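You operate a simulated robot arm through the tools that you are given. There is no shell and no other tool.

Carry out the task below with a simulated robot arm. There is one attempt and no reset: what you move stays moved.

Task
Grip the collar in the vice and back its tight screw off.
Fine: open the vice again and lay the collar in the orange tray.

The check looks at the end state, three seconds after you hand in, the way a careful person would. Anything else that was tipped, shoved, dropped, spilled or broken makes it a failure.

Robot
A 6-joint arm with a two-finger parallel gripper, fixed in place. Base frame: the origin is on the floor under the middle of its stand, x ahead of it, y to its left, z up; the work surface is at about z = 86. Units: cm, rad, N and s.
With the tool pointing down near the work surface it reaches from about 26 to 68 cm from the base axis. Its first joint turns from -1.152 to 1.152 rad. Payload 2.9 kg.
The TCP is the grasp point between the finger pads, 3 cm short of the fingertips. In the tool frame z runs along the fingers and y along their closing line. Largest opening 11 cm; finger width 2, thickness 1; the body of the gripper, 4.8 by 11.2 cm, starts 5.5 cm behind the TCP.
Orientation is that of the tool frame in the base frame, as a unit quaternion [x, y, z, w]. With the fingers straight down and closing along the base's y, the tool's x points along the base's -x, its y along +y and its z along -z.

Tools
- The arm moves only by the tool step_arm. Its argument "targets" is a list of rows, each an object (a shift or turn left out is 0, a gripper value left out holds the last) with "slide": the shift along the tool's x, y, z in m, a list of three; "angular": the turn, a rotation vector about the tool's x, y, z in degrees, a list of three. In form: [{"slide": [tx, ty, tz], "angular": [rx, ry, rz]}, ...]. A call has 1 to 20 rows; each row shifts and turns the commanded pose from where the row before left it, along the tool's axes as they then stand. "hand" is the gripper command, from -1 (fully open) to 1 (shut), values between in proportion, set as the call begins (left out, the last holds). A row lasts 0.2 s, in which the tool goes at most 5 cm and 0.15 rad; a call with a longer step from one row to the next is refused whole, and so is a gripper value outside its range. Where a pose cannot be reached the arm comes as near as it can. A force on the tool above 40 N (or 10 N above the force at the start of the call, whichever is more), or a blocked arm, ends the call early, and 0.2 s more pass. Each finger travels about 10.8 cm/s and halts on what it meets, pressing with about 41 N; the grip force reading is that of the motor and also rises with nothing between the fingers. The clock runs only during rows and for 0.2 s after the last one: add rows that do not move to give the fingers time. The reply holds the time, the measured pose of the TCP, the force on the tool along the base axes, the opening and the grip force, in the units named above and with some noise, with the torque about the TCP (base axes, N m) and any sound that the robot's microphone picked up.
- Cameras (640 x 400 px; columns grow to the right, rows downward): "scene" is fixed at [8.76, 44.06, 138.33]; the picture's right is [-0.69, -0.73, 0.00], its down [-0.41, 0.39, -0.82] and it looks along [0.60, -0.56, -0.57] (base axes); focal length 333 px, centre (320, 200). "wrist" rides on the gripper at [7.2, 1.7, -10.3] in the tool frame; the picture's right is [-0.23, 0.97, 0.00], its down [-0.76, -0.18, -0.62] and it looks along [-0.61, -0.14, 0.78] (tool axes); focal length 222 px, centre (320, 200). There is no depth. A picture from a camera that has moved, and an enlarged one, comes with that camera's place and axes in the base frame and with its lens.
- capture(camera): a new picture of that camera. The clock stands still meanwhile.
- close_up(camera, box): a new picture of the part [left, top, right, bottom] of that camera's present view, enlarged. The clock stands still meanwhile.
- finish_job(): hands the job in; it is judged then, once.

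Places have to be worked out from the pictures, the camera data and where the tool is seen. Open the gripper and draw the arm clear of the work before you hand the job in, unless the task says otherwise.

The tools are called as name(argument=value, ...) on one line, values as JSON. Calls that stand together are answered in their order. step_arm: Moves the arm, as the interface text tells. Its arguments: {"type":"object","properties":{"targets":{"type":"array"},"hand":{"type":"number"}},"required":["targets"]} The other tools are called the same way: capture (camera) takes a picture; close_up (camera, box) takes an enlarged picture of a part of a camera's view; finish_job () hands the job in.

At the start:

```text
t: 0.0
ee_pos: [45.79, 2.73, 119.35]
tool_rot: [0.0, 1.0, 0.0, 0.0]
wrist_force: [0.5, 0.7, 0.5]
ft_torque: [-0.04, -0.01, -0.01]
grip_width: 11.03
grip_force: 0.1
```

scene: 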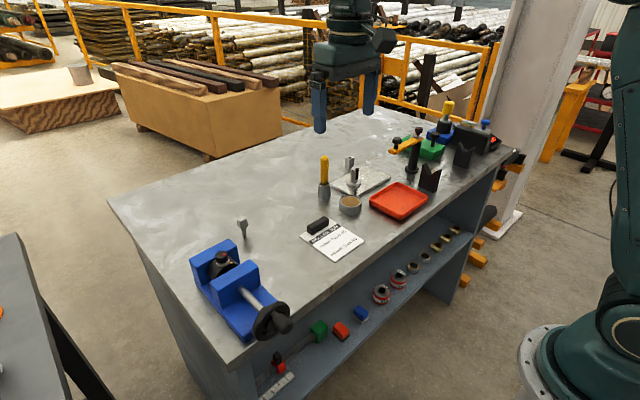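
wrist: 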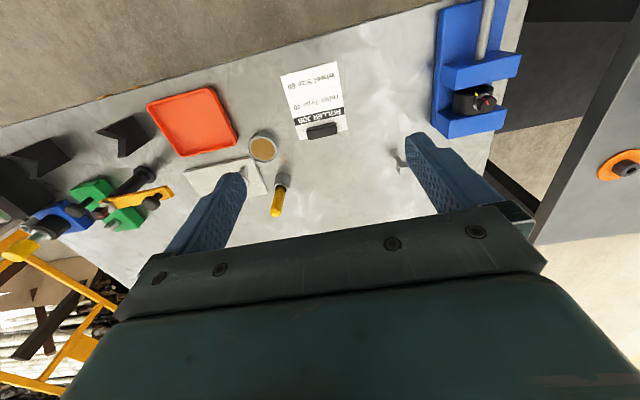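

The scene shows a blue vice with a dark part in its jaws at the near-left, an orange tray, a screwdriver, and a T-shaped object. I'll take enlarged pictures of the key areas before moving.

close_up(camera="scene", box=[170, 200, 330, 350])

close_up(camera="scene", box=[290, 130, 450, 270])

close_up(camera="scene", box=[380, 90, 530, 200])

close_up(camera="wrist", box=[380, 0, 640, 200])

close_up(camera="wrist", box=[130, 60, 370, 230])

```text
2.67 times, centred on (250, 275) of scene
camera zoom: at [8.76, 44.06, 138.33], right [-0.69, -0.73, 0.0], down [-0.41, 0.39, -0.82], along [0.6, -0.56, -0.57], focal length 888 px, centre (507, 0)
```

zoom: 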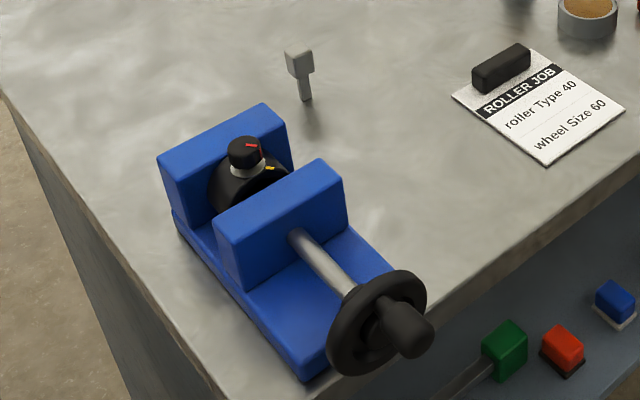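

```text
2.86 times, centred on (370, 200) of scene
camera zoom: at [8.76, 44.06, 138.33], right [-0.69, -0.73, 0.0], down [-0.41, 0.39, -0.82], along [0.6, -0.56, -0.57], focal length 951 px, centre (177, 200)
```

zoom: 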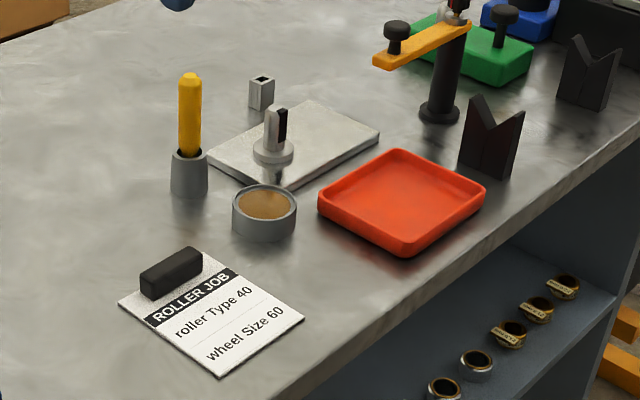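

```text
3.64 times, centred on (455, 145) of scene
camera zoom: at [8.76, 44.06, 138.33], right [-0.69, -0.73, 0.0], down [-0.41, 0.39, -0.82], along [0.6, -0.56, -0.57], focal length 1211 px, centre (-171, 400)
```

zoom: 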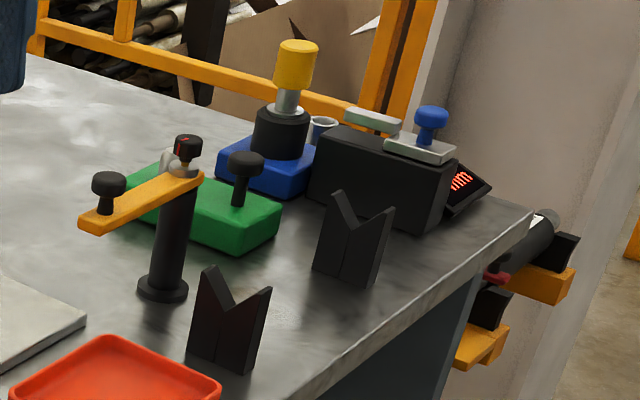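

```text
2.00 times, centred on (510, 100) of wrist
camera zoom: at [38.57, 4.4, 129.7], right [0.23, 0.97, 0.0], down [0.76, -0.18, 0.62], along [0.61, -0.14, -0.78], focal length 444 px, centre (-60, 400)
```

zoom: 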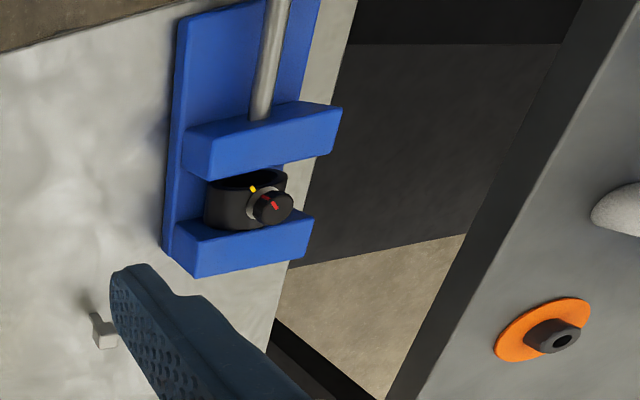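

```text
2.35 times, centred on (250, 145) of wrist
camera zoom: at [38.57, 4.4, 129.7], right [0.23, 0.97, 0.0], down [0.76, -0.18, 0.62], along [0.61, -0.14, -0.78], focal length 523 px, centre (485, 329)
```

zoom: 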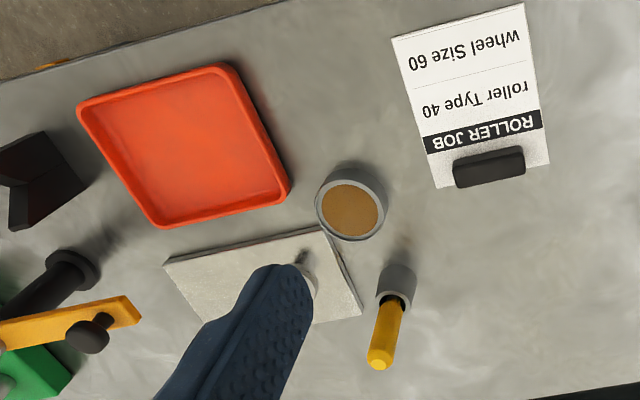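

I'll zoom further on the vice and collar, and on the T-shaped item, to read the screw's marks and the vice's handle before moving.

close_up(camera="scene", box=[200, 235, 260, 285])

close_up(camera="wrist", box=[450, 70, 520, 130])

close_up(camera="scene", box=[230, 270, 310, 350])

close_up(camera="scene", box=[225, 205, 265, 245])

close_up(camera="scene", box=[310, 145, 380, 215])

```text
8.00 times, centred on (230, 260) of scene
camera zoom: at [8.76, 44.06, 138.33], right [-0.69, -0.73, 0.0], down [-0.41, 0.39, -0.82], along [0.6, -0.56, -0.57], focal length 2664 px, centre (1040, -280)
```

zoom: 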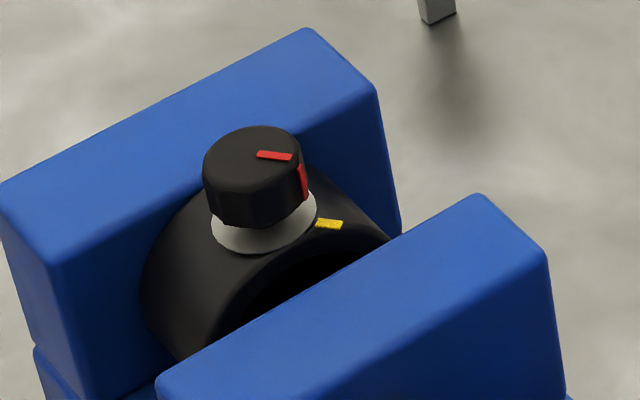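

```text
6.67 times, centred on (485, 100) of wrist
camera zoom: at [38.57, 4.4, 129.7], right [0.23, 0.97, 0.0], down [0.76, -0.18, 0.62], along [0.61, -0.14, -0.78], focal length 1481 px, centre (-780, 867)
```

zoom: 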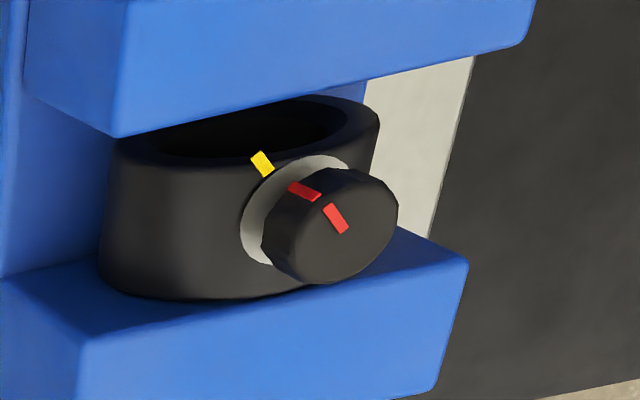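

```text
5.00 times, centred on (270, 310) of scene
camera zoom: at [8.76, 44.06, 138.33], right [-0.69, -0.73, 0.0], down [-0.41, 0.39, -0.82], along [0.6, -0.56, -0.57], focal length 1665 px, centre (570, -350)
```

zoom: 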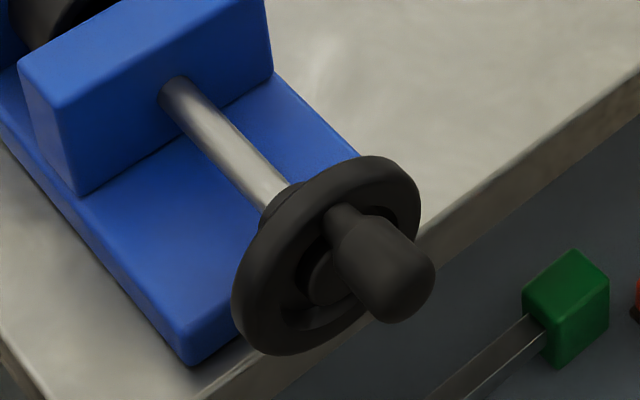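

```text
10.00 times, centred on (245, 225) of scene
camera zoom: at [8.76, 44.06, 138.33], right [-0.69, -0.73, 0.0], down [-0.41, 0.39, -0.82], along [0.6, -0.56, -0.57], focal length 3330 px, centre (1070, -50)
```

zoom: 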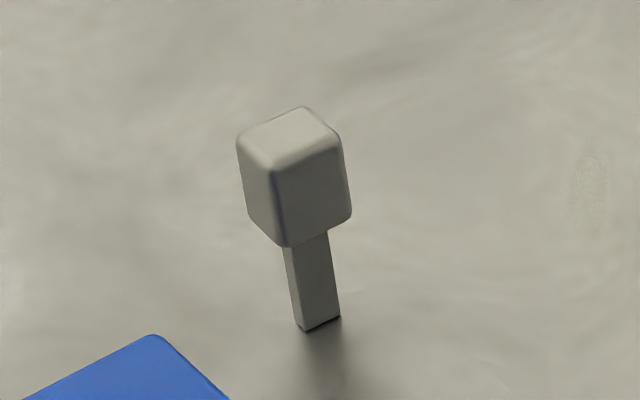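

```text
5.71 times, centred on (345, 180) of scene
camera zoom: at [8.76, 44.06, 138.33], right [-0.69, -0.73, 0.0], down [-0.41, 0.39, -0.82], along [0.6, -0.56, -0.57], focal length 1903 px, centre (177, 314)
```

zoom: 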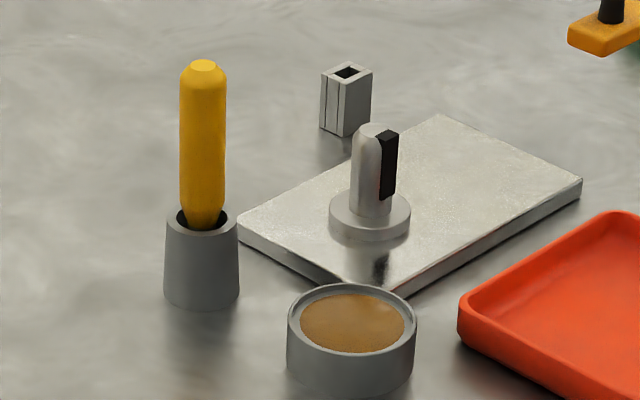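

The collar stands between the jaws with its screw knob facing up and a visible jaw gap; the vice's handwheel with a crank handle faces the robot (toward -x). I'll move the wrist camera over the vice for a closer look.

step_arm(targets=[{"slide": [0.01, 0.04, 0.01]}, {"slide": [0.01, 0.045, 0.01]}, {"slide": [0.01, 0.045, 0.01]}, {"slide": [0.01, 0.045, 0.01]}, {"slide": [0, 0.045, 0.01]}, {"slide": [0, 0.03, 0]}, {"slide": [0, 0, 0]}])

capture(camera="wrist")

capture(camera="scene")

```text
t: 1.6
ee_pos: [41.87, 27.69, 114.4]
tool_rot: [0.0, 1.0, 0.0, 0.001]
wrist_force: [-0.9, -1.3, 0.4]
ft_torque: [0.01, 0.03, 0.01]
grip_width: 11.0
grip_force: 0.1
```

```text
taken
camera wrist: at [34.57, 29.46, 124.76], right [0.23, 0.97, 0.0], down [0.76, -0.18, 0.62], along [0.61, -0.14, -0.78], focal length 222 px, centre (320, 200)
```

wrist: 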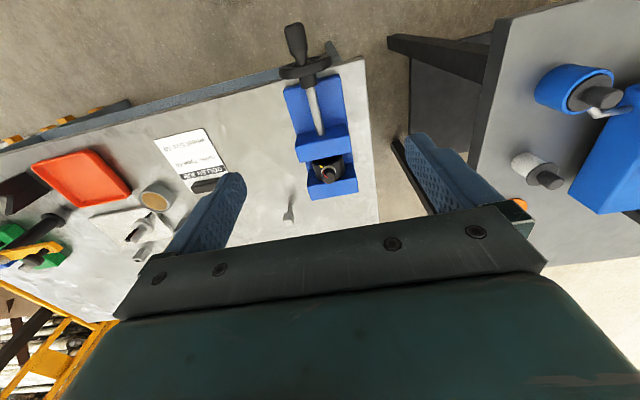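

```text
taken
```

scene: 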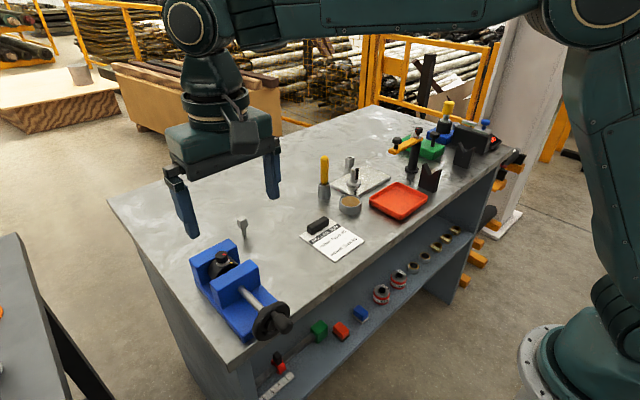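

The vice is now in the wrist view; I'll enlarge the wheel/crank and the jaws from here.

close_up(camera="wrist", box=[265, 10, 385, 110])

close_up(camera="wrist", box=[280, 120, 380, 210])

close_up(camera="wrist", box=[20, 120, 260, 300])

```text
4.00 times, centred on (325, 60) of wrist
camera zoom: at [34.57, 29.46, 124.76], right [0.23, 0.97, 0.0], down [0.76, -0.18, 0.62], along [0.61, -0.14, -0.78], focal length 888 px, centre (300, 760)
```

zoom: 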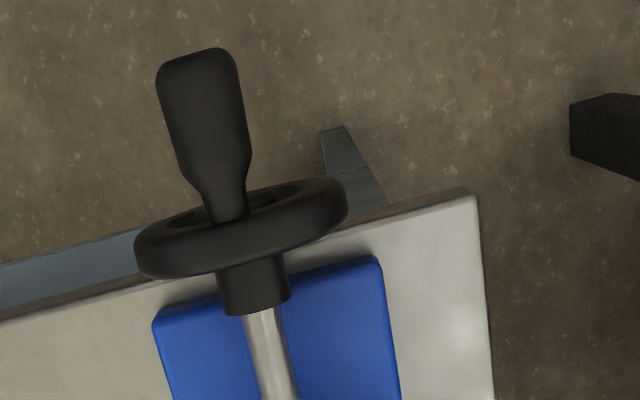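

```text
4.44 times, centred on (330, 165) of wrist
camera zoom: at [34.57, 29.46, 124.76], right [0.23, 0.97, 0.0], down [0.76, -0.18, 0.62], along [0.61, -0.14, -0.78], focal length 987 px, centre (276, 356)
```

zoom: 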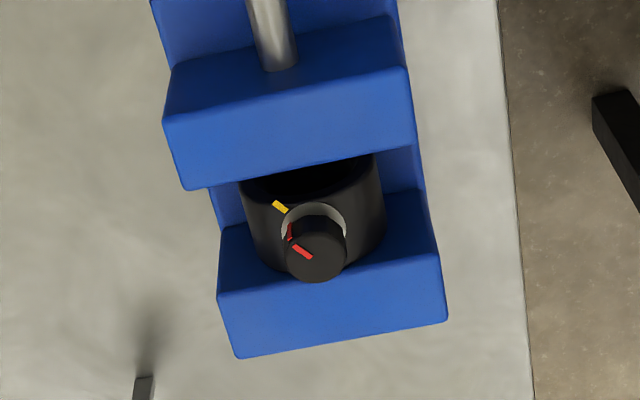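

```text
2.22 times, centred on (140, 210) of wrist
camera zoom: at [34.57, 29.46, 124.76], right [0.23, 0.97, 0.0], down [0.76, -0.18, 0.62], along [0.61, -0.14, -0.78], focal length 494 px, centre (720, 178)
```

zoom: 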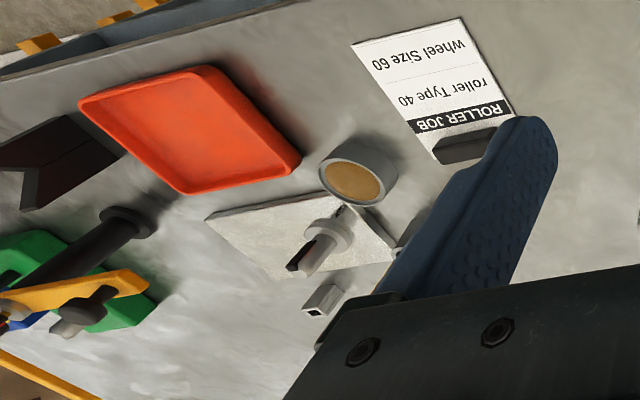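

From both views I put the vice axis at y ≈ 26.8, wheel centre ≈ (38.8, 26.8, 90.7) with the crank handle at the top (≈ (35.5, 26.6, 93)), overhanging the bench edge at x ≈ 40; jaws at x ≈ 50.8 and 55.4 with the knob at ≈ (52.7, 27, 96). I'll go above the crank handle and look again.

step_arm(targets=[{"slide": [0.03, -0.004, 0.0]}, {"slide": [0.03, -0.004, 0.02]}, {"slide": [0.012, -0.002, 0.03]}, {"slide": [0, 0, 0.04]}, {"slide": [0, 0, 0.03]}, {"slide": [0, 0, 0]}], hand=0.0)

capture(camera="wrist")

close_up(camera="scene", box=[180, 180, 340, 360])

```text
t: 3.0
ee_pos: [34.45, 26.8, 102.3]
tool_rot: [0.001, 1.0, 0.0, 0.0]
wrist_force: [0.5, 0.1, -1.3]
ft_torque: [0.02, 0.02, 0.01]
grip_width: 5.5
grip_force: 0.0
```

```text
taken
camera wrist: at [27.32, 28.36, 112.64], right [0.23, 0.97, 0.0], down [0.76, -0.18, 0.62], along [0.61, -0.14, -0.78], focal length 222 px, centre (320, 200)
```

wrist: 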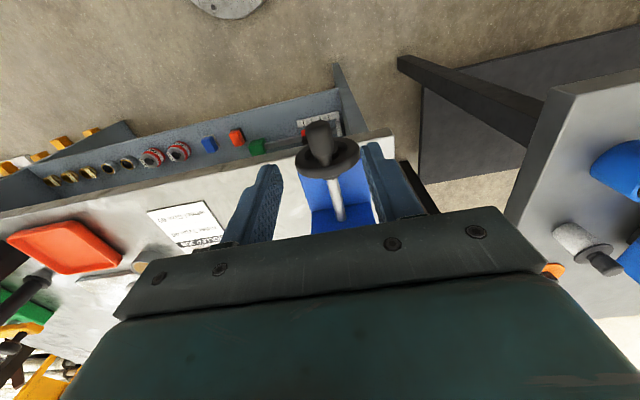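

```text
2.22 times, centred on (260, 270) of scene
camera zoom: at [8.76, 44.06, 138.33], right [-0.69, -0.73, 0.0], down [-0.41, 0.39, -0.82], along [0.6, -0.56, -0.57], focal length 740 px, centre (453, 44)
```

zoom: 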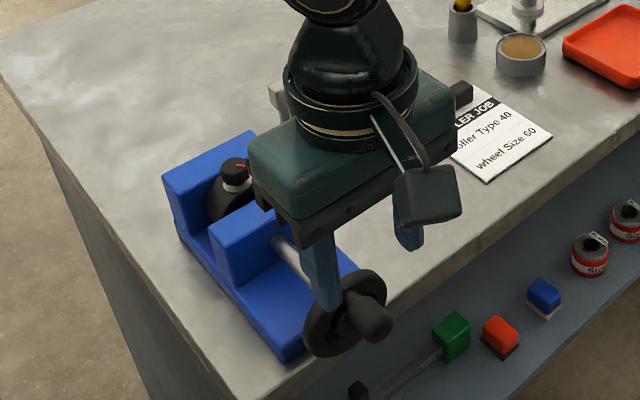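

The fingers sit above the handle; I'll enlarge the wheel in the wrist view to fix its centre and the handle's position.

close_up(camera="wrist", box=[270, 100, 390, 200])

close_up(camera="scene", box=[235, 265, 305, 325])

```text
4.00 times, centred on (330, 150) of wrist
camera zoom: at [27.32, 28.36, 112.64], right [0.23, 0.97, 0.0], down [0.76, -0.18, 0.62], along [0.61, -0.14, -0.78], focal length 888 px, centre (280, 400)
```

zoom: 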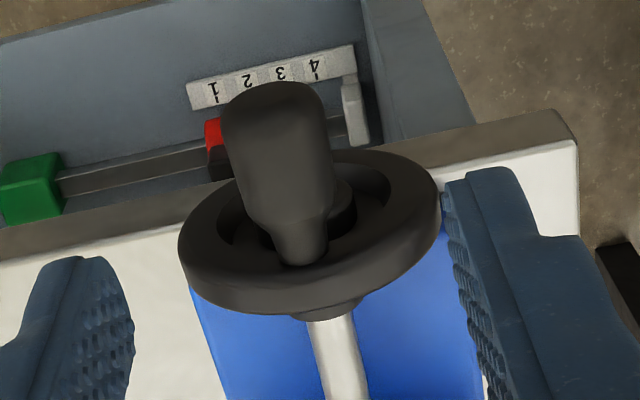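

```text
6.67 times, centred on (270, 295) of scene
camera zoom: at [8.76, 44.06, 138.33], right [-0.69, -0.73, 0.0], down [-0.41, 0.39, -0.82], along [0.6, -0.56, -0.57], focal length 2220 px, centre (653, -433)
```

zoom: 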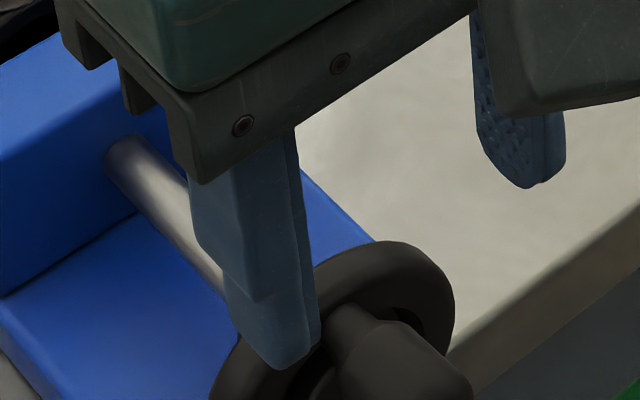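

The handle's wide part runs along x from ≈34 to 37 at y ≈ 26.5, z ≈ 93.3, and the wheel centre is ≈ (38.7, 26.6, 90.6). I'll lower the half-open fingers around the handle, then narrow them to a loose fit.

step_arm(targets=[{"slide": [-0.004, -0.002, 0.02]}, {"slide": [0, 0, 0.025]}, {"slide": [0, 0, 0.025]}, {"slide": [0, 0, 0.02]}, {"slide": [0, 0, 0]}], hand=0.0)

step_arm(targets=[{"slide": [0, 0, 0]}, {"slide": [0, 0, 0]}], hand=0.42)

capture(camera="wrist")

close_up(camera="scene", box=[200, 230, 320, 330])

```text
t: 4.2
ee_pos: [34.86, 26.41, 93.49]
tool_rot: [0.0, 1.0, -0.001, 0.0]
wrist_force: [0.3, -0.1, -0.1]
ft_torque: [-0.02, -0.01, 0.01]
grip_width: 5.5
grip_force: 0.0
```

```text
t: 4.8
ee_pos: [34.99, 26.6, 93.51]
tool_rot: [0.0, 1.0, 0.001, 0.0]
wrist_force: [0.5, -0.4, 0.6]
ft_torque: [0.01, 0.03, 0.03]
grip_width: 3.2
grip_force: 0.0
```

```text
taken
camera wrist: at [27.75, 28.19, 103.74], right [0.23, 0.97, 0.0], down [0.76, -0.18, 0.62], along [0.61, -0.14, -0.78], focal length 222 px, centre (320, 200)
```

wrist: 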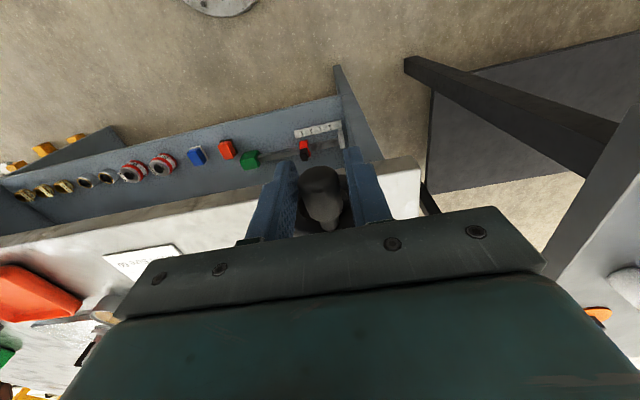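

```text
4.00 times, centred on (260, 280) of scene
camera zoom: at [8.76, 44.06, 138.33], right [-0.69, -0.73, 0.0], down [-0.41, 0.39, -0.82], along [0.6, -0.56, -0.57], focal length 1332 px, centre (560, -120)
```

zoom: 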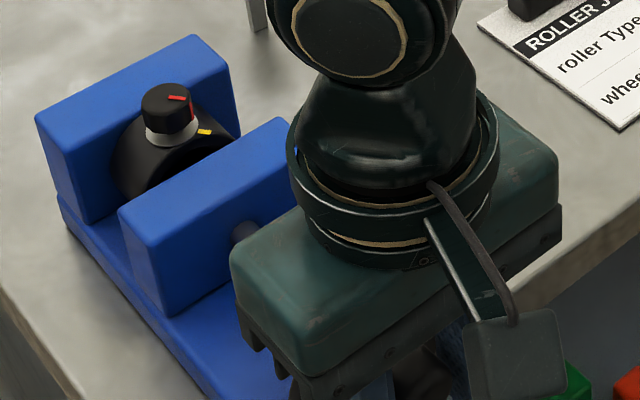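

The fingers straddle the handle with 3.2 cm opening and no contact force. I'll test a 30° clockwise (closing) turn, tilting the tool along with the crank.

step_arm(targets=[{"slide": [0, -0.0035, 0.0002], "angular": [-7.5, 0, 0]}, {"slide": [0, -0.0035, 0.0002], "angular": [-7.5, 0, 0]}, {"slide": [0, -0.0035, 0.0002], "angular": [-7.5, 0, 0]}, {"slide": [0, -0.0035, 0.0002], "angular": [-7.5, 0, 0]}, {"slide": [0, 0, 0]}])

capture(camera="wrist")

close_up(camera="scene", box=[180, 220, 320, 340])

```text
t: 6.0
ee_pos: [35.03, 25.07, 93.11]
tool_rot: [0.0, 0.966, 0.26, 0.0]
wrist_force: [0.3, 1.2, 0.0]
ft_torque: [-0.04, 0.0, -0.01]
grip_width: 3.26
grip_force: 0.0
```

```text
taken
camera wrist: at [27.73, 21.45, 102.78], right [0.23, 0.84, 0.49], down [0.76, -0.47, 0.45], along [0.61, 0.27, -0.75], focal length 222 px, centre (320, 200)
```

wrist: 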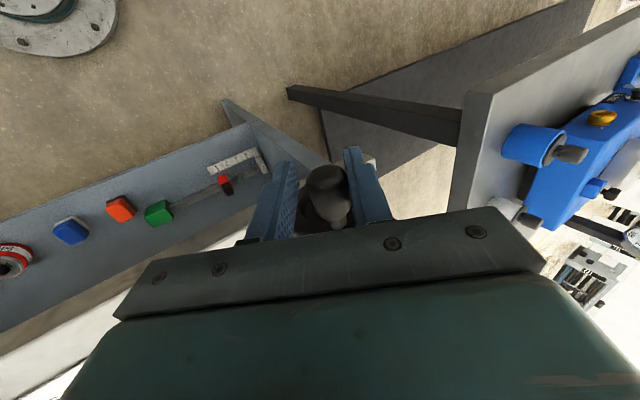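

```text
3.33 times, centred on (250, 280) of scene
camera zoom: at [8.76, 44.06, 138.33], right [-0.69, -0.73, 0.0], down [-0.41, 0.39, -0.82], along [0.6, -0.56, -0.57], focal length 1110 px, centre (553, -67)
```

zoom: 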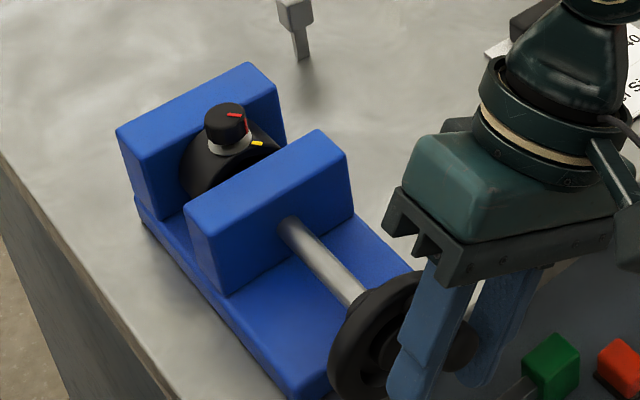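

The crank follows with only about 1 N. I'll continue to 90°, holding the tool tilt at 60° for the last part.

step_arm(targets=[{"slide": [0, -0.0035, 0.0002], "angular": [-7.5, 0, 0]}, {"slide": [0, -0.0035, 0.0002], "angular": [-7.5, 0, 0]}, {"slide": [0, -0.0035, 0.0002], "angular": [-7.5, 0, 0]}, {"slide": [0, -0.0035, 0.0002], "angular": [-7.5, 0, 0]}, {"slide": [0, -0.0035, 0.0002]}, {"slide": [0, -0.0035, 0.0007]}, {"slide": [0, -0.0033, 0.0011]}, {"slide": [0, -0.0032, 0.0016]}, {"slide": [0, 0, 0]}])

capture(camera="wrist")

close_up(camera="scene", box=[180, 220, 340, 360])

```text
t: 8.0
ee_pos: [35.03, 23.74, 90.75]
tool_rot: [0.0, 0.866, 0.5, 0.0]
wrist_force: [-0.6, 0.1, 1.3]
ft_torque: [0.0, 0.0, 0.01]
grip_width: 3.27
grip_force: 0.9
```

```text
taken
camera wrist: at [27.79, 15.71, 97.31], right [0.23, 0.49, 0.84], down [0.76, -0.63, 0.16], along [0.61, 0.61, -0.51], focal length 222 px, centre (320, 200)
```

wrist: 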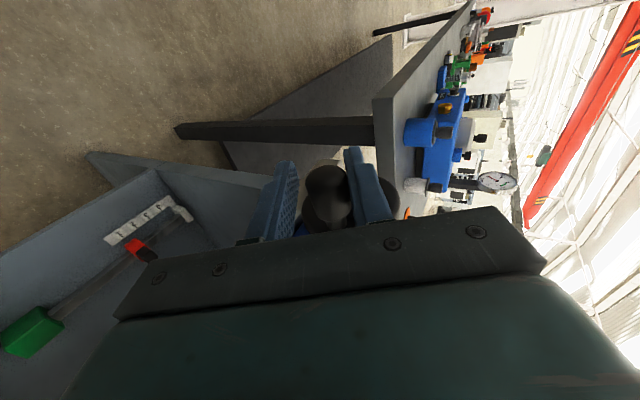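

```text
2.86 times, centred on (260, 290) of scene
camera zoom: at [8.76, 44.06, 138.33], right [-0.69, -0.73, 0.0], down [-0.41, 0.39, -0.82], along [0.6, -0.56, -0.57], focal length 951 px, centre (491, -57)
```

zoom: 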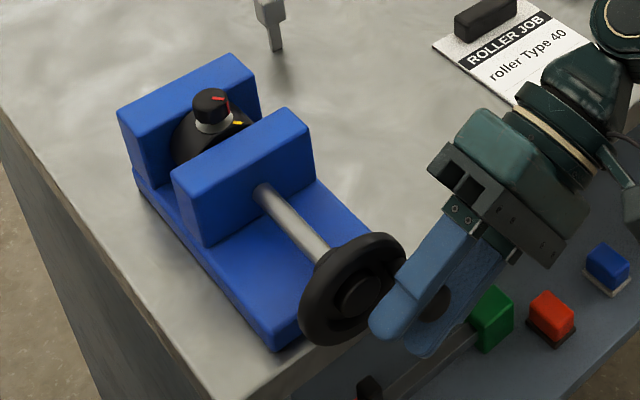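

The crank handle is at 9 o'clock side (toward -y) and the motion is easy. I'll compare the jaw gap with the earlier enlarged view.

close_up(camera="scene", box=[200, 235, 260, 285])

```text
8.00 times, centred on (230, 260) of scene
camera zoom: at [8.76, 44.06, 138.33], right [-0.69, -0.73, 0.0], down [-0.41, 0.39, -0.82], along [0.6, -0.56, -0.57], focal length 2664 px, centre (1040, -280)
```

zoom: 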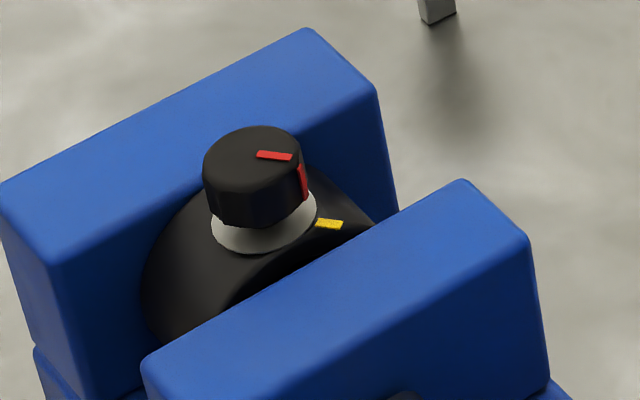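

The quarter turn advanced the front jaw ≈0.65 cm toward the back jaw (clockwise closes, about 2.6 cm per turn), so perhaps another 90–130° is needed. I'll now swing the loose fingers around the handle in place (tool tilt +60° → −45°) to get ready for the lower half of the circle.

step_arm(targets=[{"angular": [7.5, 0, 0]}, {"angular": [7.5, 0, 0]}, {"angular": [7.5, 0, 0]}, {"angular": [7.5, 0, 0]}, {"angular": [7.5, 0, 0]}, {"angular": [7.5, 0, 0]}, {"angular": [7.5, 0, 0]}, {"angular": [7.5, 0, 0]}, {"angular": [0, 0, 0]}])

step_arm(targets=[{"angular": [7.5, 0, 0]}, {"angular": [7.5, 0, 0]}, {"angular": [7.5, 0, 0]}, {"angular": [7.5, 0, 0]}, {"angular": [7.5, 0, 0]}, {"angular": [7.5, 0, 0]}, {"angular": [0, 0, 0]}])

capture(camera="wrist")

capture(camera="scene")

```text
t: 10.0
ee_pos: [34.92, 23.78, 90.63]
tool_rot: [0.0, 1.0, -0.001, 0.0]
wrist_force: [-0.1, -0.8, 0.3]
ft_torque: [0.01, -0.02, 0.02]
grip_width: 3.17
grip_force: 0.0
```

```text
t: 11.6
ee_pos: [34.98, 23.85, 90.67]
tool_rot: [-0.001, 0.924, -0.382, 0.0]
wrist_force: [0.4, 0.5, -0.5]
ft_torque: [-0.03, 0.01, 0.0]
grip_width: 3.19
grip_force: 0.1
```

```text
taken
camera wrist: at [27.75, 32.33, 96.79], right [0.23, 0.69, -0.69], down [0.76, 0.32, 0.57], along [0.61, -0.65, -0.45], focal length 222 px, centre (320, 200)
```

wrist: 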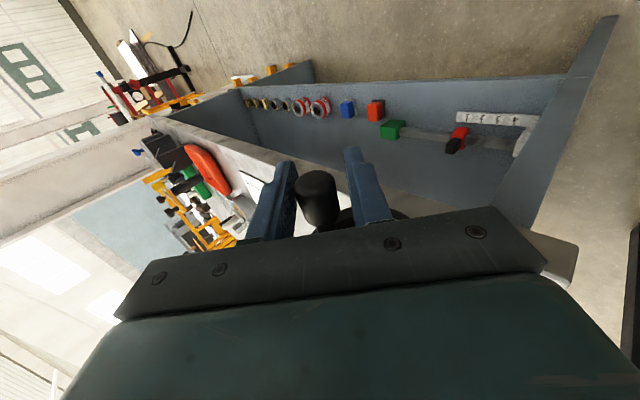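

```text
taken
```

scene: 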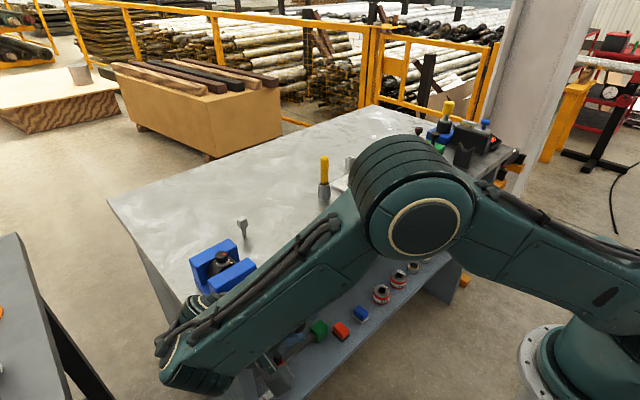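

No contact during the swing. Now I'll drive the crank through the lower quadrant (90° → 135°) and watch the force and jaw.

step_arm(targets=[{"slide": [0, 0.00266, 0.00233], "angular": [-3.75, 0, 0]}, {"slide": [0, 0.0028, 0.00215], "angular": [-3.75, 0, 0]}, {"slide": [0, 0.00294, 0.00196], "angular": [-3.75, 0, 0]}, {"slide": [0, 0.00306, 0.00177], "angular": [-3.75, 0, 0]}, {"slide": [0, 0.00317, 0.00156], "angular": [-3.75, 0, 0]}, {"slide": [0, 0.00326, 0.00135], "angular": [-3.75, 0, 0]}, {"slide": [0, 0, 0]}])

close_up(camera="scene", box=[190, 230, 270, 290])

capture(camera="wrist")

```text
t: 13.0
ee_pos: [35.03, 24.41, 89.1]
tool_rot: [0.005, 0.98, -0.201, 0.002]
wrist_force: [-5.2, -10.1, 10.9]
ft_torque: [0.42, -0.35, -0.1]
grip_width: 3.65
grip_force: 4.5
stopped in row 7: the force on the tool passed its limit at 43 N (the readings are from after the stop); the commanded pose is now the measured one
```

```text
6.67 times, centred on (230, 260) of scene
camera zoom: at [8.73, 44.02, 138.34], right [-0.69, -0.73, 0.0], down [-0.41, 0.39, -0.82], along [0.6, -0.56, -0.57], focal length 2220 px, centre (920, -200)
```

zoom: 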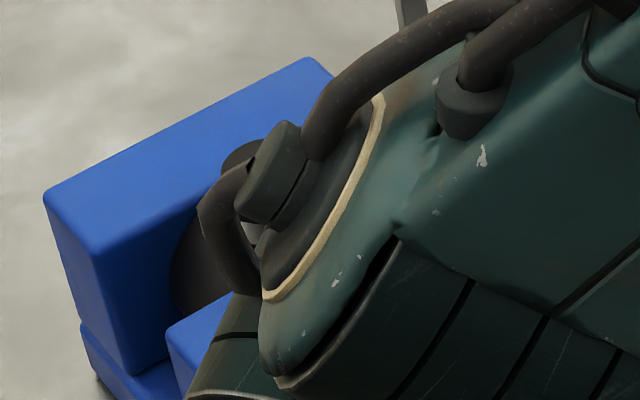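

```text
taken
camera wrist: at [27.83, 30.05, 97.9], right [0.24, 0.89, -0.38], down [0.76, 0.07, 0.65], along [0.61, -0.44, -0.66], focal length 222 px, centre (320, 200)
```

wrist: 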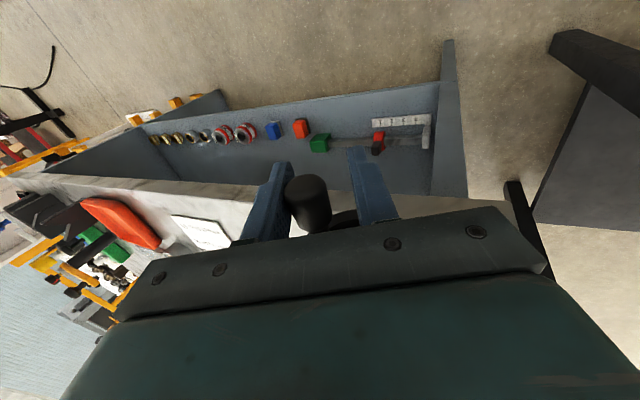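

The call stopped at 43 N with the reaction pointing back along the crank tangent (−y, +z), so the vice appears to have bitten. I'll open the fingers a bit, pull straight back off the handle, and look at the jaws.

step_arm(targets=[{"slide": [0, 0, 0]}, {"slide": [0, 0, 0]}, {"slide": [0, 0, -0.02]}, {"slide": [0, 0, -0.03]}, {"slide": [0, 0, -0.04]}, {"slide": [0, 0, -0.04]}, {"slide": [0, 0, 0]}], hand=0.0)

capture(camera="scene")

capture(camera="wrist")

```text
t: 14.6
ee_pos: [35.1, 29.58, 101.02]
tool_rot: [0.003, 0.98, -0.199, 0.002]
wrist_force: [0.8, -0.1, 0.0]
ft_torque: [0.03, -0.02, -0.03]
grip_width: 5.51
grip_force: 0.1
```

```text
taken
```

scene: 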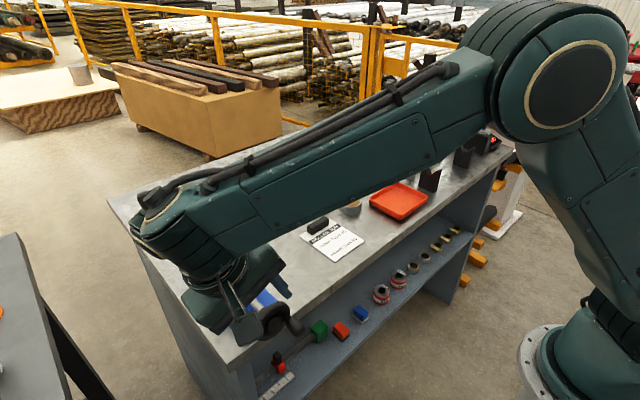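

```text
taken
camera wrist: at [27.8, 35.29, 109.77], right [0.23, 0.89, -0.38], down [0.76, 0.08, 0.65], along [0.61, -0.44, -0.66], focal length 222 px, centre (320, 200)
```

wrist: 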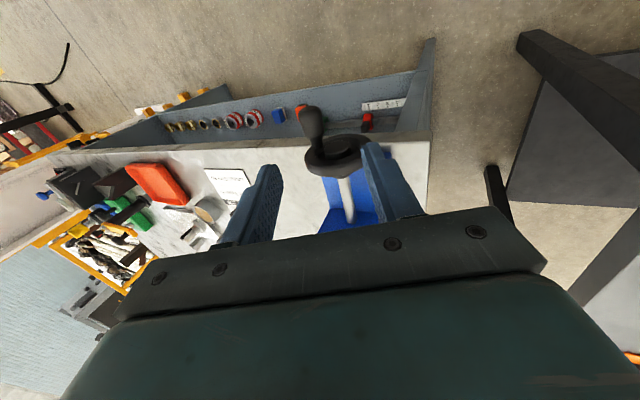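

The arm is clear of the handle. I'll level the tool and go up over the vice to see how the jaws sit on the collar.

step_arm(targets=[{"slide": [0, 0, -0.03], "angular": [-7.7, 0, 0]}, {"slide": [0, 0, -0.03], "angular": [-7.7, 0, 0]}, {"slide": [0, 0, -0.03], "angular": [-7.7, 0, 0]}, {"slide": [-0.02, -0.02, 0]}, {"slide": [-0.02, -0.02, 0]}, {"slide": [-0.01, -0.01, 0]}, {"slide": [0, 0, 0]}])

capture(camera="wrist")

close_up(camera="scene", box=[200, 235, 260, 285])

```text
t: 16.2
ee_pos: [40.03, 26.93, 109.74]
tool_rot: [0.003, 1.0, 0.001, 0.002]
wrist_force: [-0.1, 0.6, -0.1]
ft_torque: [0.0, -0.02, 0.04]
grip_width: 5.51
grip_force: 0.1
```

```text
taken
camera wrist: at [32.78, 28.59, 119.94], right [0.23, 0.97, 0.0], down [0.76, -0.18, 0.63], along [0.61, -0.14, -0.78], focal length 222 px, centre (320, 200)
```

wrist: 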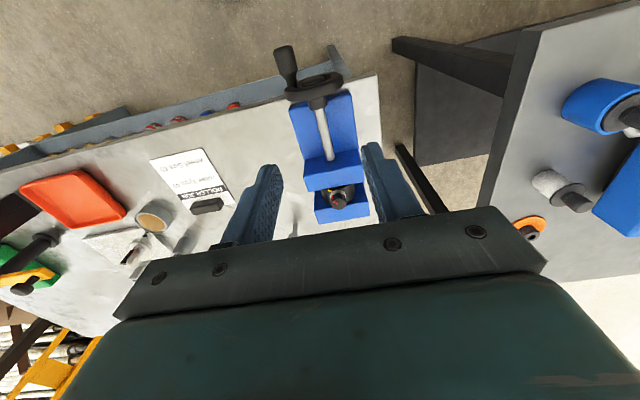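

```text
8.00 times, centred on (230, 260) of scene
camera zoom: at [8.76, 44.06, 138.33], right [-0.69, -0.73, 0.0], down [-0.41, 0.39, -0.82], along [0.6, -0.56, -0.57], focal length 2664 px, centre (1040, -280)
```

zoom: 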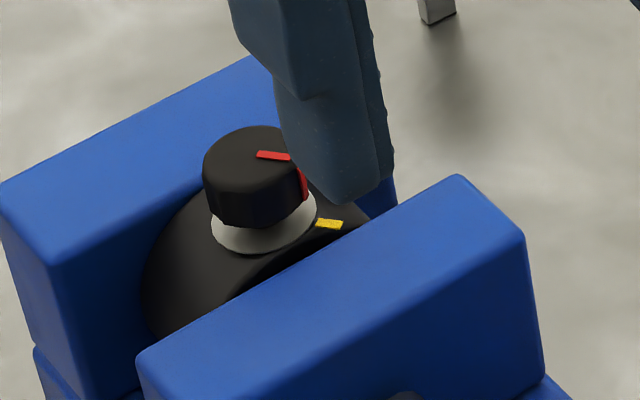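

The knob hasn't shifted and the front jaw advanced ≈0.85 cm in total. I'll check from the wrist whether the collar's faces actually touch both jaws.

close_up(camera="wrist", box=[300, 150, 380, 220])

close_up(camera="wrist", box=[260, 40, 370, 140])

```text
5.71 times, centred on (340, 185) of wrist
camera zoom: at [32.78, 28.59, 119.94], right [0.23, 0.97, 0.0], down [0.76, -0.18, 0.63], along [0.61, -0.14, -0.78], focal length 1269 px, centre (206, 286)
```

zoom: 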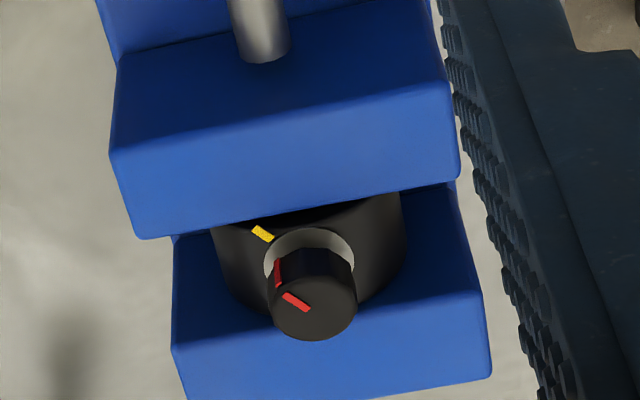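

```text
4.00 times, centred on (315, 90) of wrist
camera zoom: at [32.78, 28.59, 119.94], right [0.23, 0.97, 0.0], down [0.76, -0.18, 0.63], along [0.61, -0.14, -0.78], focal length 888 px, centre (340, 640)
```

zoom: 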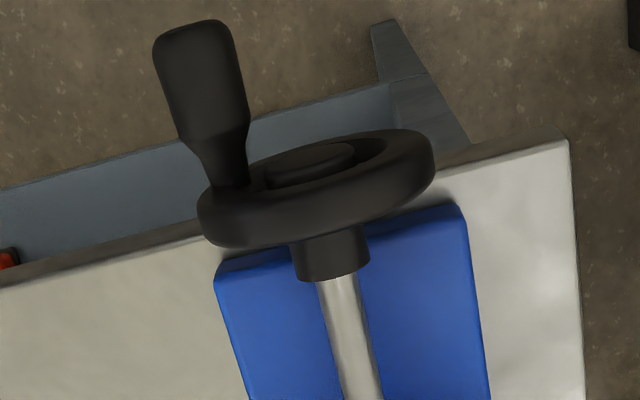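

To see the gap straight down, I'll move forward so the camera sits directly above the jaws (they'll appear near the top of the picture).

step_arm(targets=[{"slide": [-0.04, 0, 0]}, {"slide": [-0.04, 0, 0]}, {"slide": [-0.04, 0, 0]}, {"slide": [-0.04, 0, 0]}, {"slide": [-0.04, 0, 0]}, {"slide": [0, 0, 0]}])

close_up(camera="wrist", box=[270, 0, 390, 90])

capture(camera="wrist")

```text
t: 17.6
ee_pos: [58.62, 26.24, 109.25]
tool_rot: [0.003, 1.0, 0.0, 0.002]
wrist_force: [-0.4, 0.2, -0.4]
ft_torque: [-0.02, -0.01, -0.02]
grip_width: 5.5
grip_force: 0.1
out of reach, approached as far as the arm can: row 5
```

```text
4.44 times, centred on (330, 45) of wrist
camera zoom: at [51.37, 27.9, 119.51], right [0.23, 0.97, 0.0], down [0.76, -0.18, 0.63], along [0.61, -0.14, -0.78], focal length 987 px, centre (276, 889)
```

zoom: 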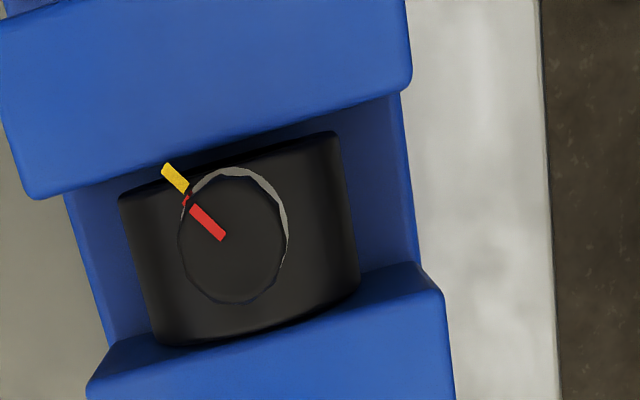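

```text
taken
camera wrist: at [51.37, 27.9, 119.51], right [0.23, 0.97, 0.0], down [0.76, -0.18, 0.63], along [0.61, -0.14, -0.78], focal length 222 px, centre (320, 200)
```

wrist: 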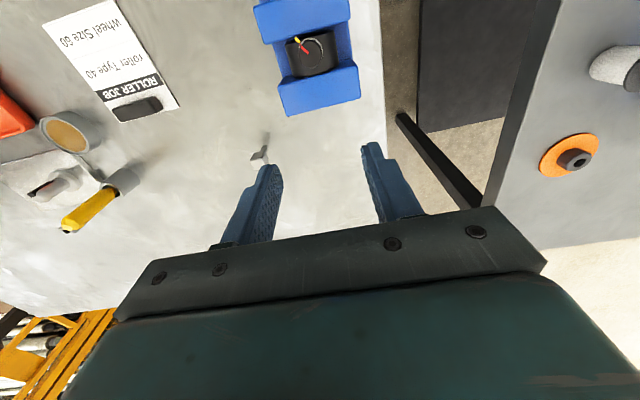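

The straight-down view shows the collar (x ≈ 52.3–55.4) against the back jaw but about 0.3–0.4 cm of clearance still at the front jaw, so the stop may not have been a real bite. I'll check the crank's actual position from the scene camera.

close_up(camera="scene", box=[230, 270, 310, 350])

capture(camera="scene")

close_up(camera="wrist", box=[290, 20, 350, 80])

```text
5.00 times, centred on (270, 310) of scene
camera zoom: at [8.76, 44.06, 138.33], right [-0.69, -0.73, 0.0], down [-0.41, 0.39, -0.82], along [0.6, -0.56, -0.57], focal length 1665 px, centre (570, -350)
```

zoom: 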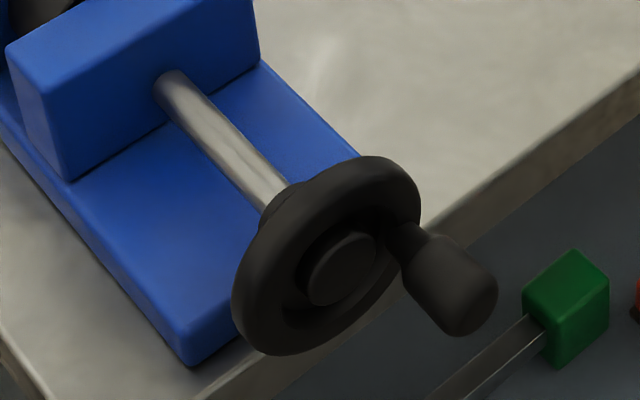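

```text
taken
```

scene: 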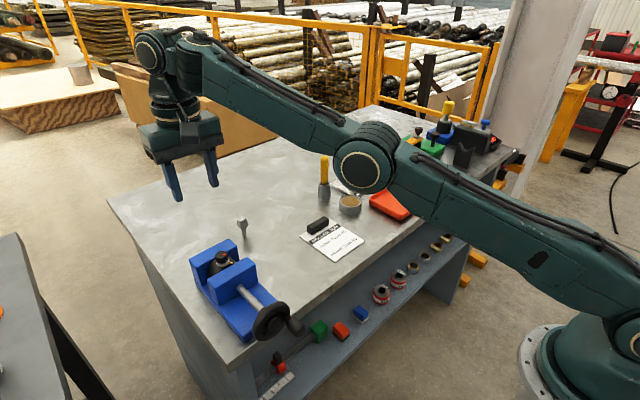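

```text
6.67 times, centred on (320, 50) of wrist
camera zoom: at [51.37, 27.9, 119.51], right [0.23, 0.97, 0.0], down [0.76, -0.18, 0.63], along [0.61, -0.14, -0.78], focal length 1481 px, centre (320, 1200)
```

zoom: 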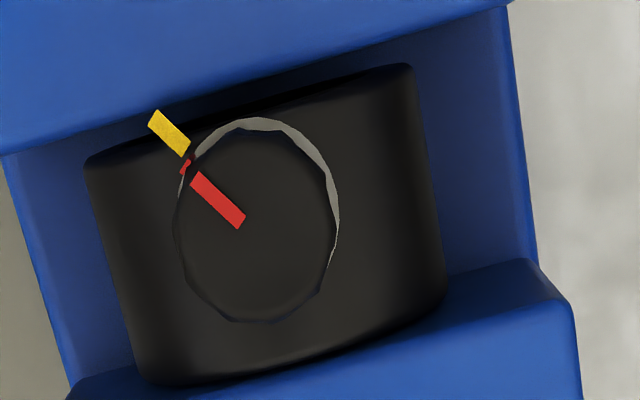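

The crank has reached ≈116° from top, and geometry shows the gripper body just reached the wheel rim at that moment (body 5.5 cm behind the TCP), which explains the stop; about 60° more is needed to close. I'll come back with the handle held nearer the fingertips so the body stays clear of the rim.

step_arm(targets=[{"slide": [0.045, 0, 0]}, {"slide": [0.045, 0, 0]}, {"slide": [0.045, 0, 0]}, {"slide": [0.045, 0, 0]}, {"slide": [0.045, 0.015, 0.0]}, {"slide": [0.025, 0.025, 0.01], "angular": [7.5, 0, 0]}, {"slide": [0, 0, 0.01], "angular": [7.5, 0, 0]}, {"slide": [0, 0, 0.01], "angular": [7.5, 0, 0]}, {"slide": [0, 0, 0.01], "angular": [7.5, 0, 0]}, {"slide": [0, 0, 0]}])

```text
t: 19.8
ee_pos: [33.47, 29.07, 104.83]
tool_rot: [0.003, 0.966, -0.258, 0.003]
wrist_force: [-0.1, -0.3, -0.3]
ft_torque: [-0.02, 0.03, 0.03]
grip_width: 5.52
grip_force: 0.1
out of reach, approached as far as the arm can: row 9
```

The tool is tilted 30° as needed. I'll line up with the handle and come down most of the way, then check the picture before straddling it.

step_arm(targets=[{"slide": [-0.0133, 0.017, 0.022]}, {"slide": [0, 0.0172, 0.03]}, {"slide": [0, 0, 0.03]}, {"slide": [0, 0, 0.02]}, {"slide": [0, 0, 0]}])

capture(camera="wrist")

close_up(camera="scene", box=[190, 230, 330, 350])

```text
t: 21.0
ee_pos: [34.66, 26.94, 94.27]
tool_rot: [0.003, 0.966, -0.258, 0.002]
wrist_force: [0.2, 0.1, -0.1]
ft_torque: [0.0, -0.03, -0.05]
grip_width: 5.52
grip_force: 0.1
```

```text
taken
camera wrist: at [27.56, 33.6, 102.32], right [0.24, 0.84, -0.48], down [0.76, 0.15, 0.63], along [0.61, -0.52, -0.6], focal length 222 px, centre (320, 200)
```

wrist: 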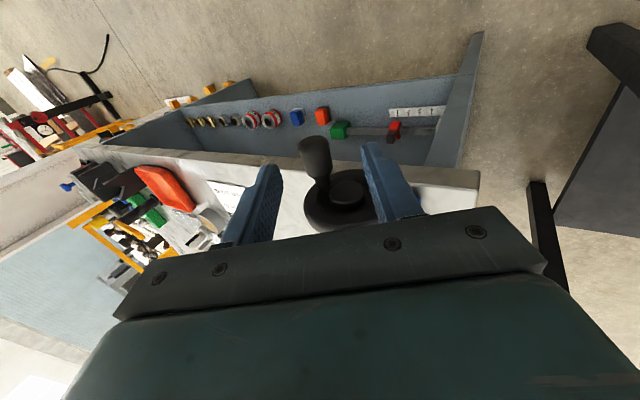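

```text
3.33 times, centred on (260, 290) of scene
camera zoom: at [8.76, 44.06, 138.33], right [-0.69, -0.73, 0.0], down [-0.41, 0.39, -0.82], along [0.6, -0.56, -0.57], focal length 1110 px, centre (520, -100)
```

zoom: 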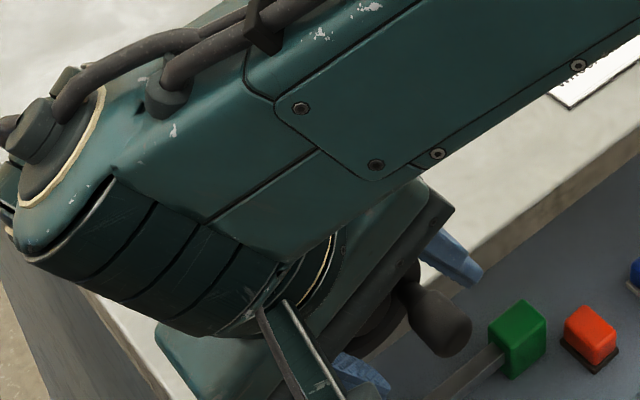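

The handle lies centred between the fingers. I'll descend the last 4 cm to straddle it near the fingertips and close to a loose fit.

step_arm(targets=[{"slide": [0, 0, 0.02]}, {"slide": [0, 0, 0.02]}, {"slide": [0, 0, 0]}])

step_arm(targets=[{"slide": [0, 0, 0]}, {"slide": [0, 0, 0]}], hand=0.44)

capture(camera="wrist")

```text
t: 21.8
ee_pos: [34.74, 24.99, 90.74]
tool_rot: [0.004, 0.966, -0.258, 0.001]
wrist_force: [0.5, -0.5, 0.0]
ft_torque: [0.0, -0.01, 0.01]
grip_width: 5.51
grip_force: 0.1
```

```text
t: 22.4
ee_pos: [34.6, 25.06, 90.73]
tool_rot: [0.004, 0.966, -0.258, 0.002]
wrist_force: [0.2, -3.8, 0.8]
ft_torque: [0.01, -0.02, -0.01]
grip_width: 3.25
grip_force: 1.7
```

```text
taken
camera wrist: at [27.54, 31.69, 98.83], right [0.24, 0.84, -0.48], down [0.76, 0.15, 0.63], along [0.61, -0.52, -0.6], focal length 222 px, centre (320, 200)
```

wrist: 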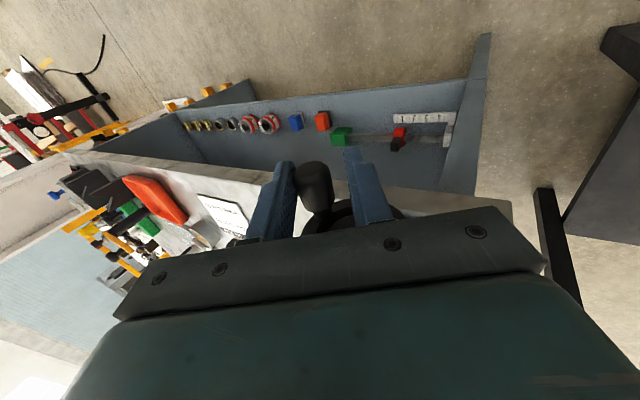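

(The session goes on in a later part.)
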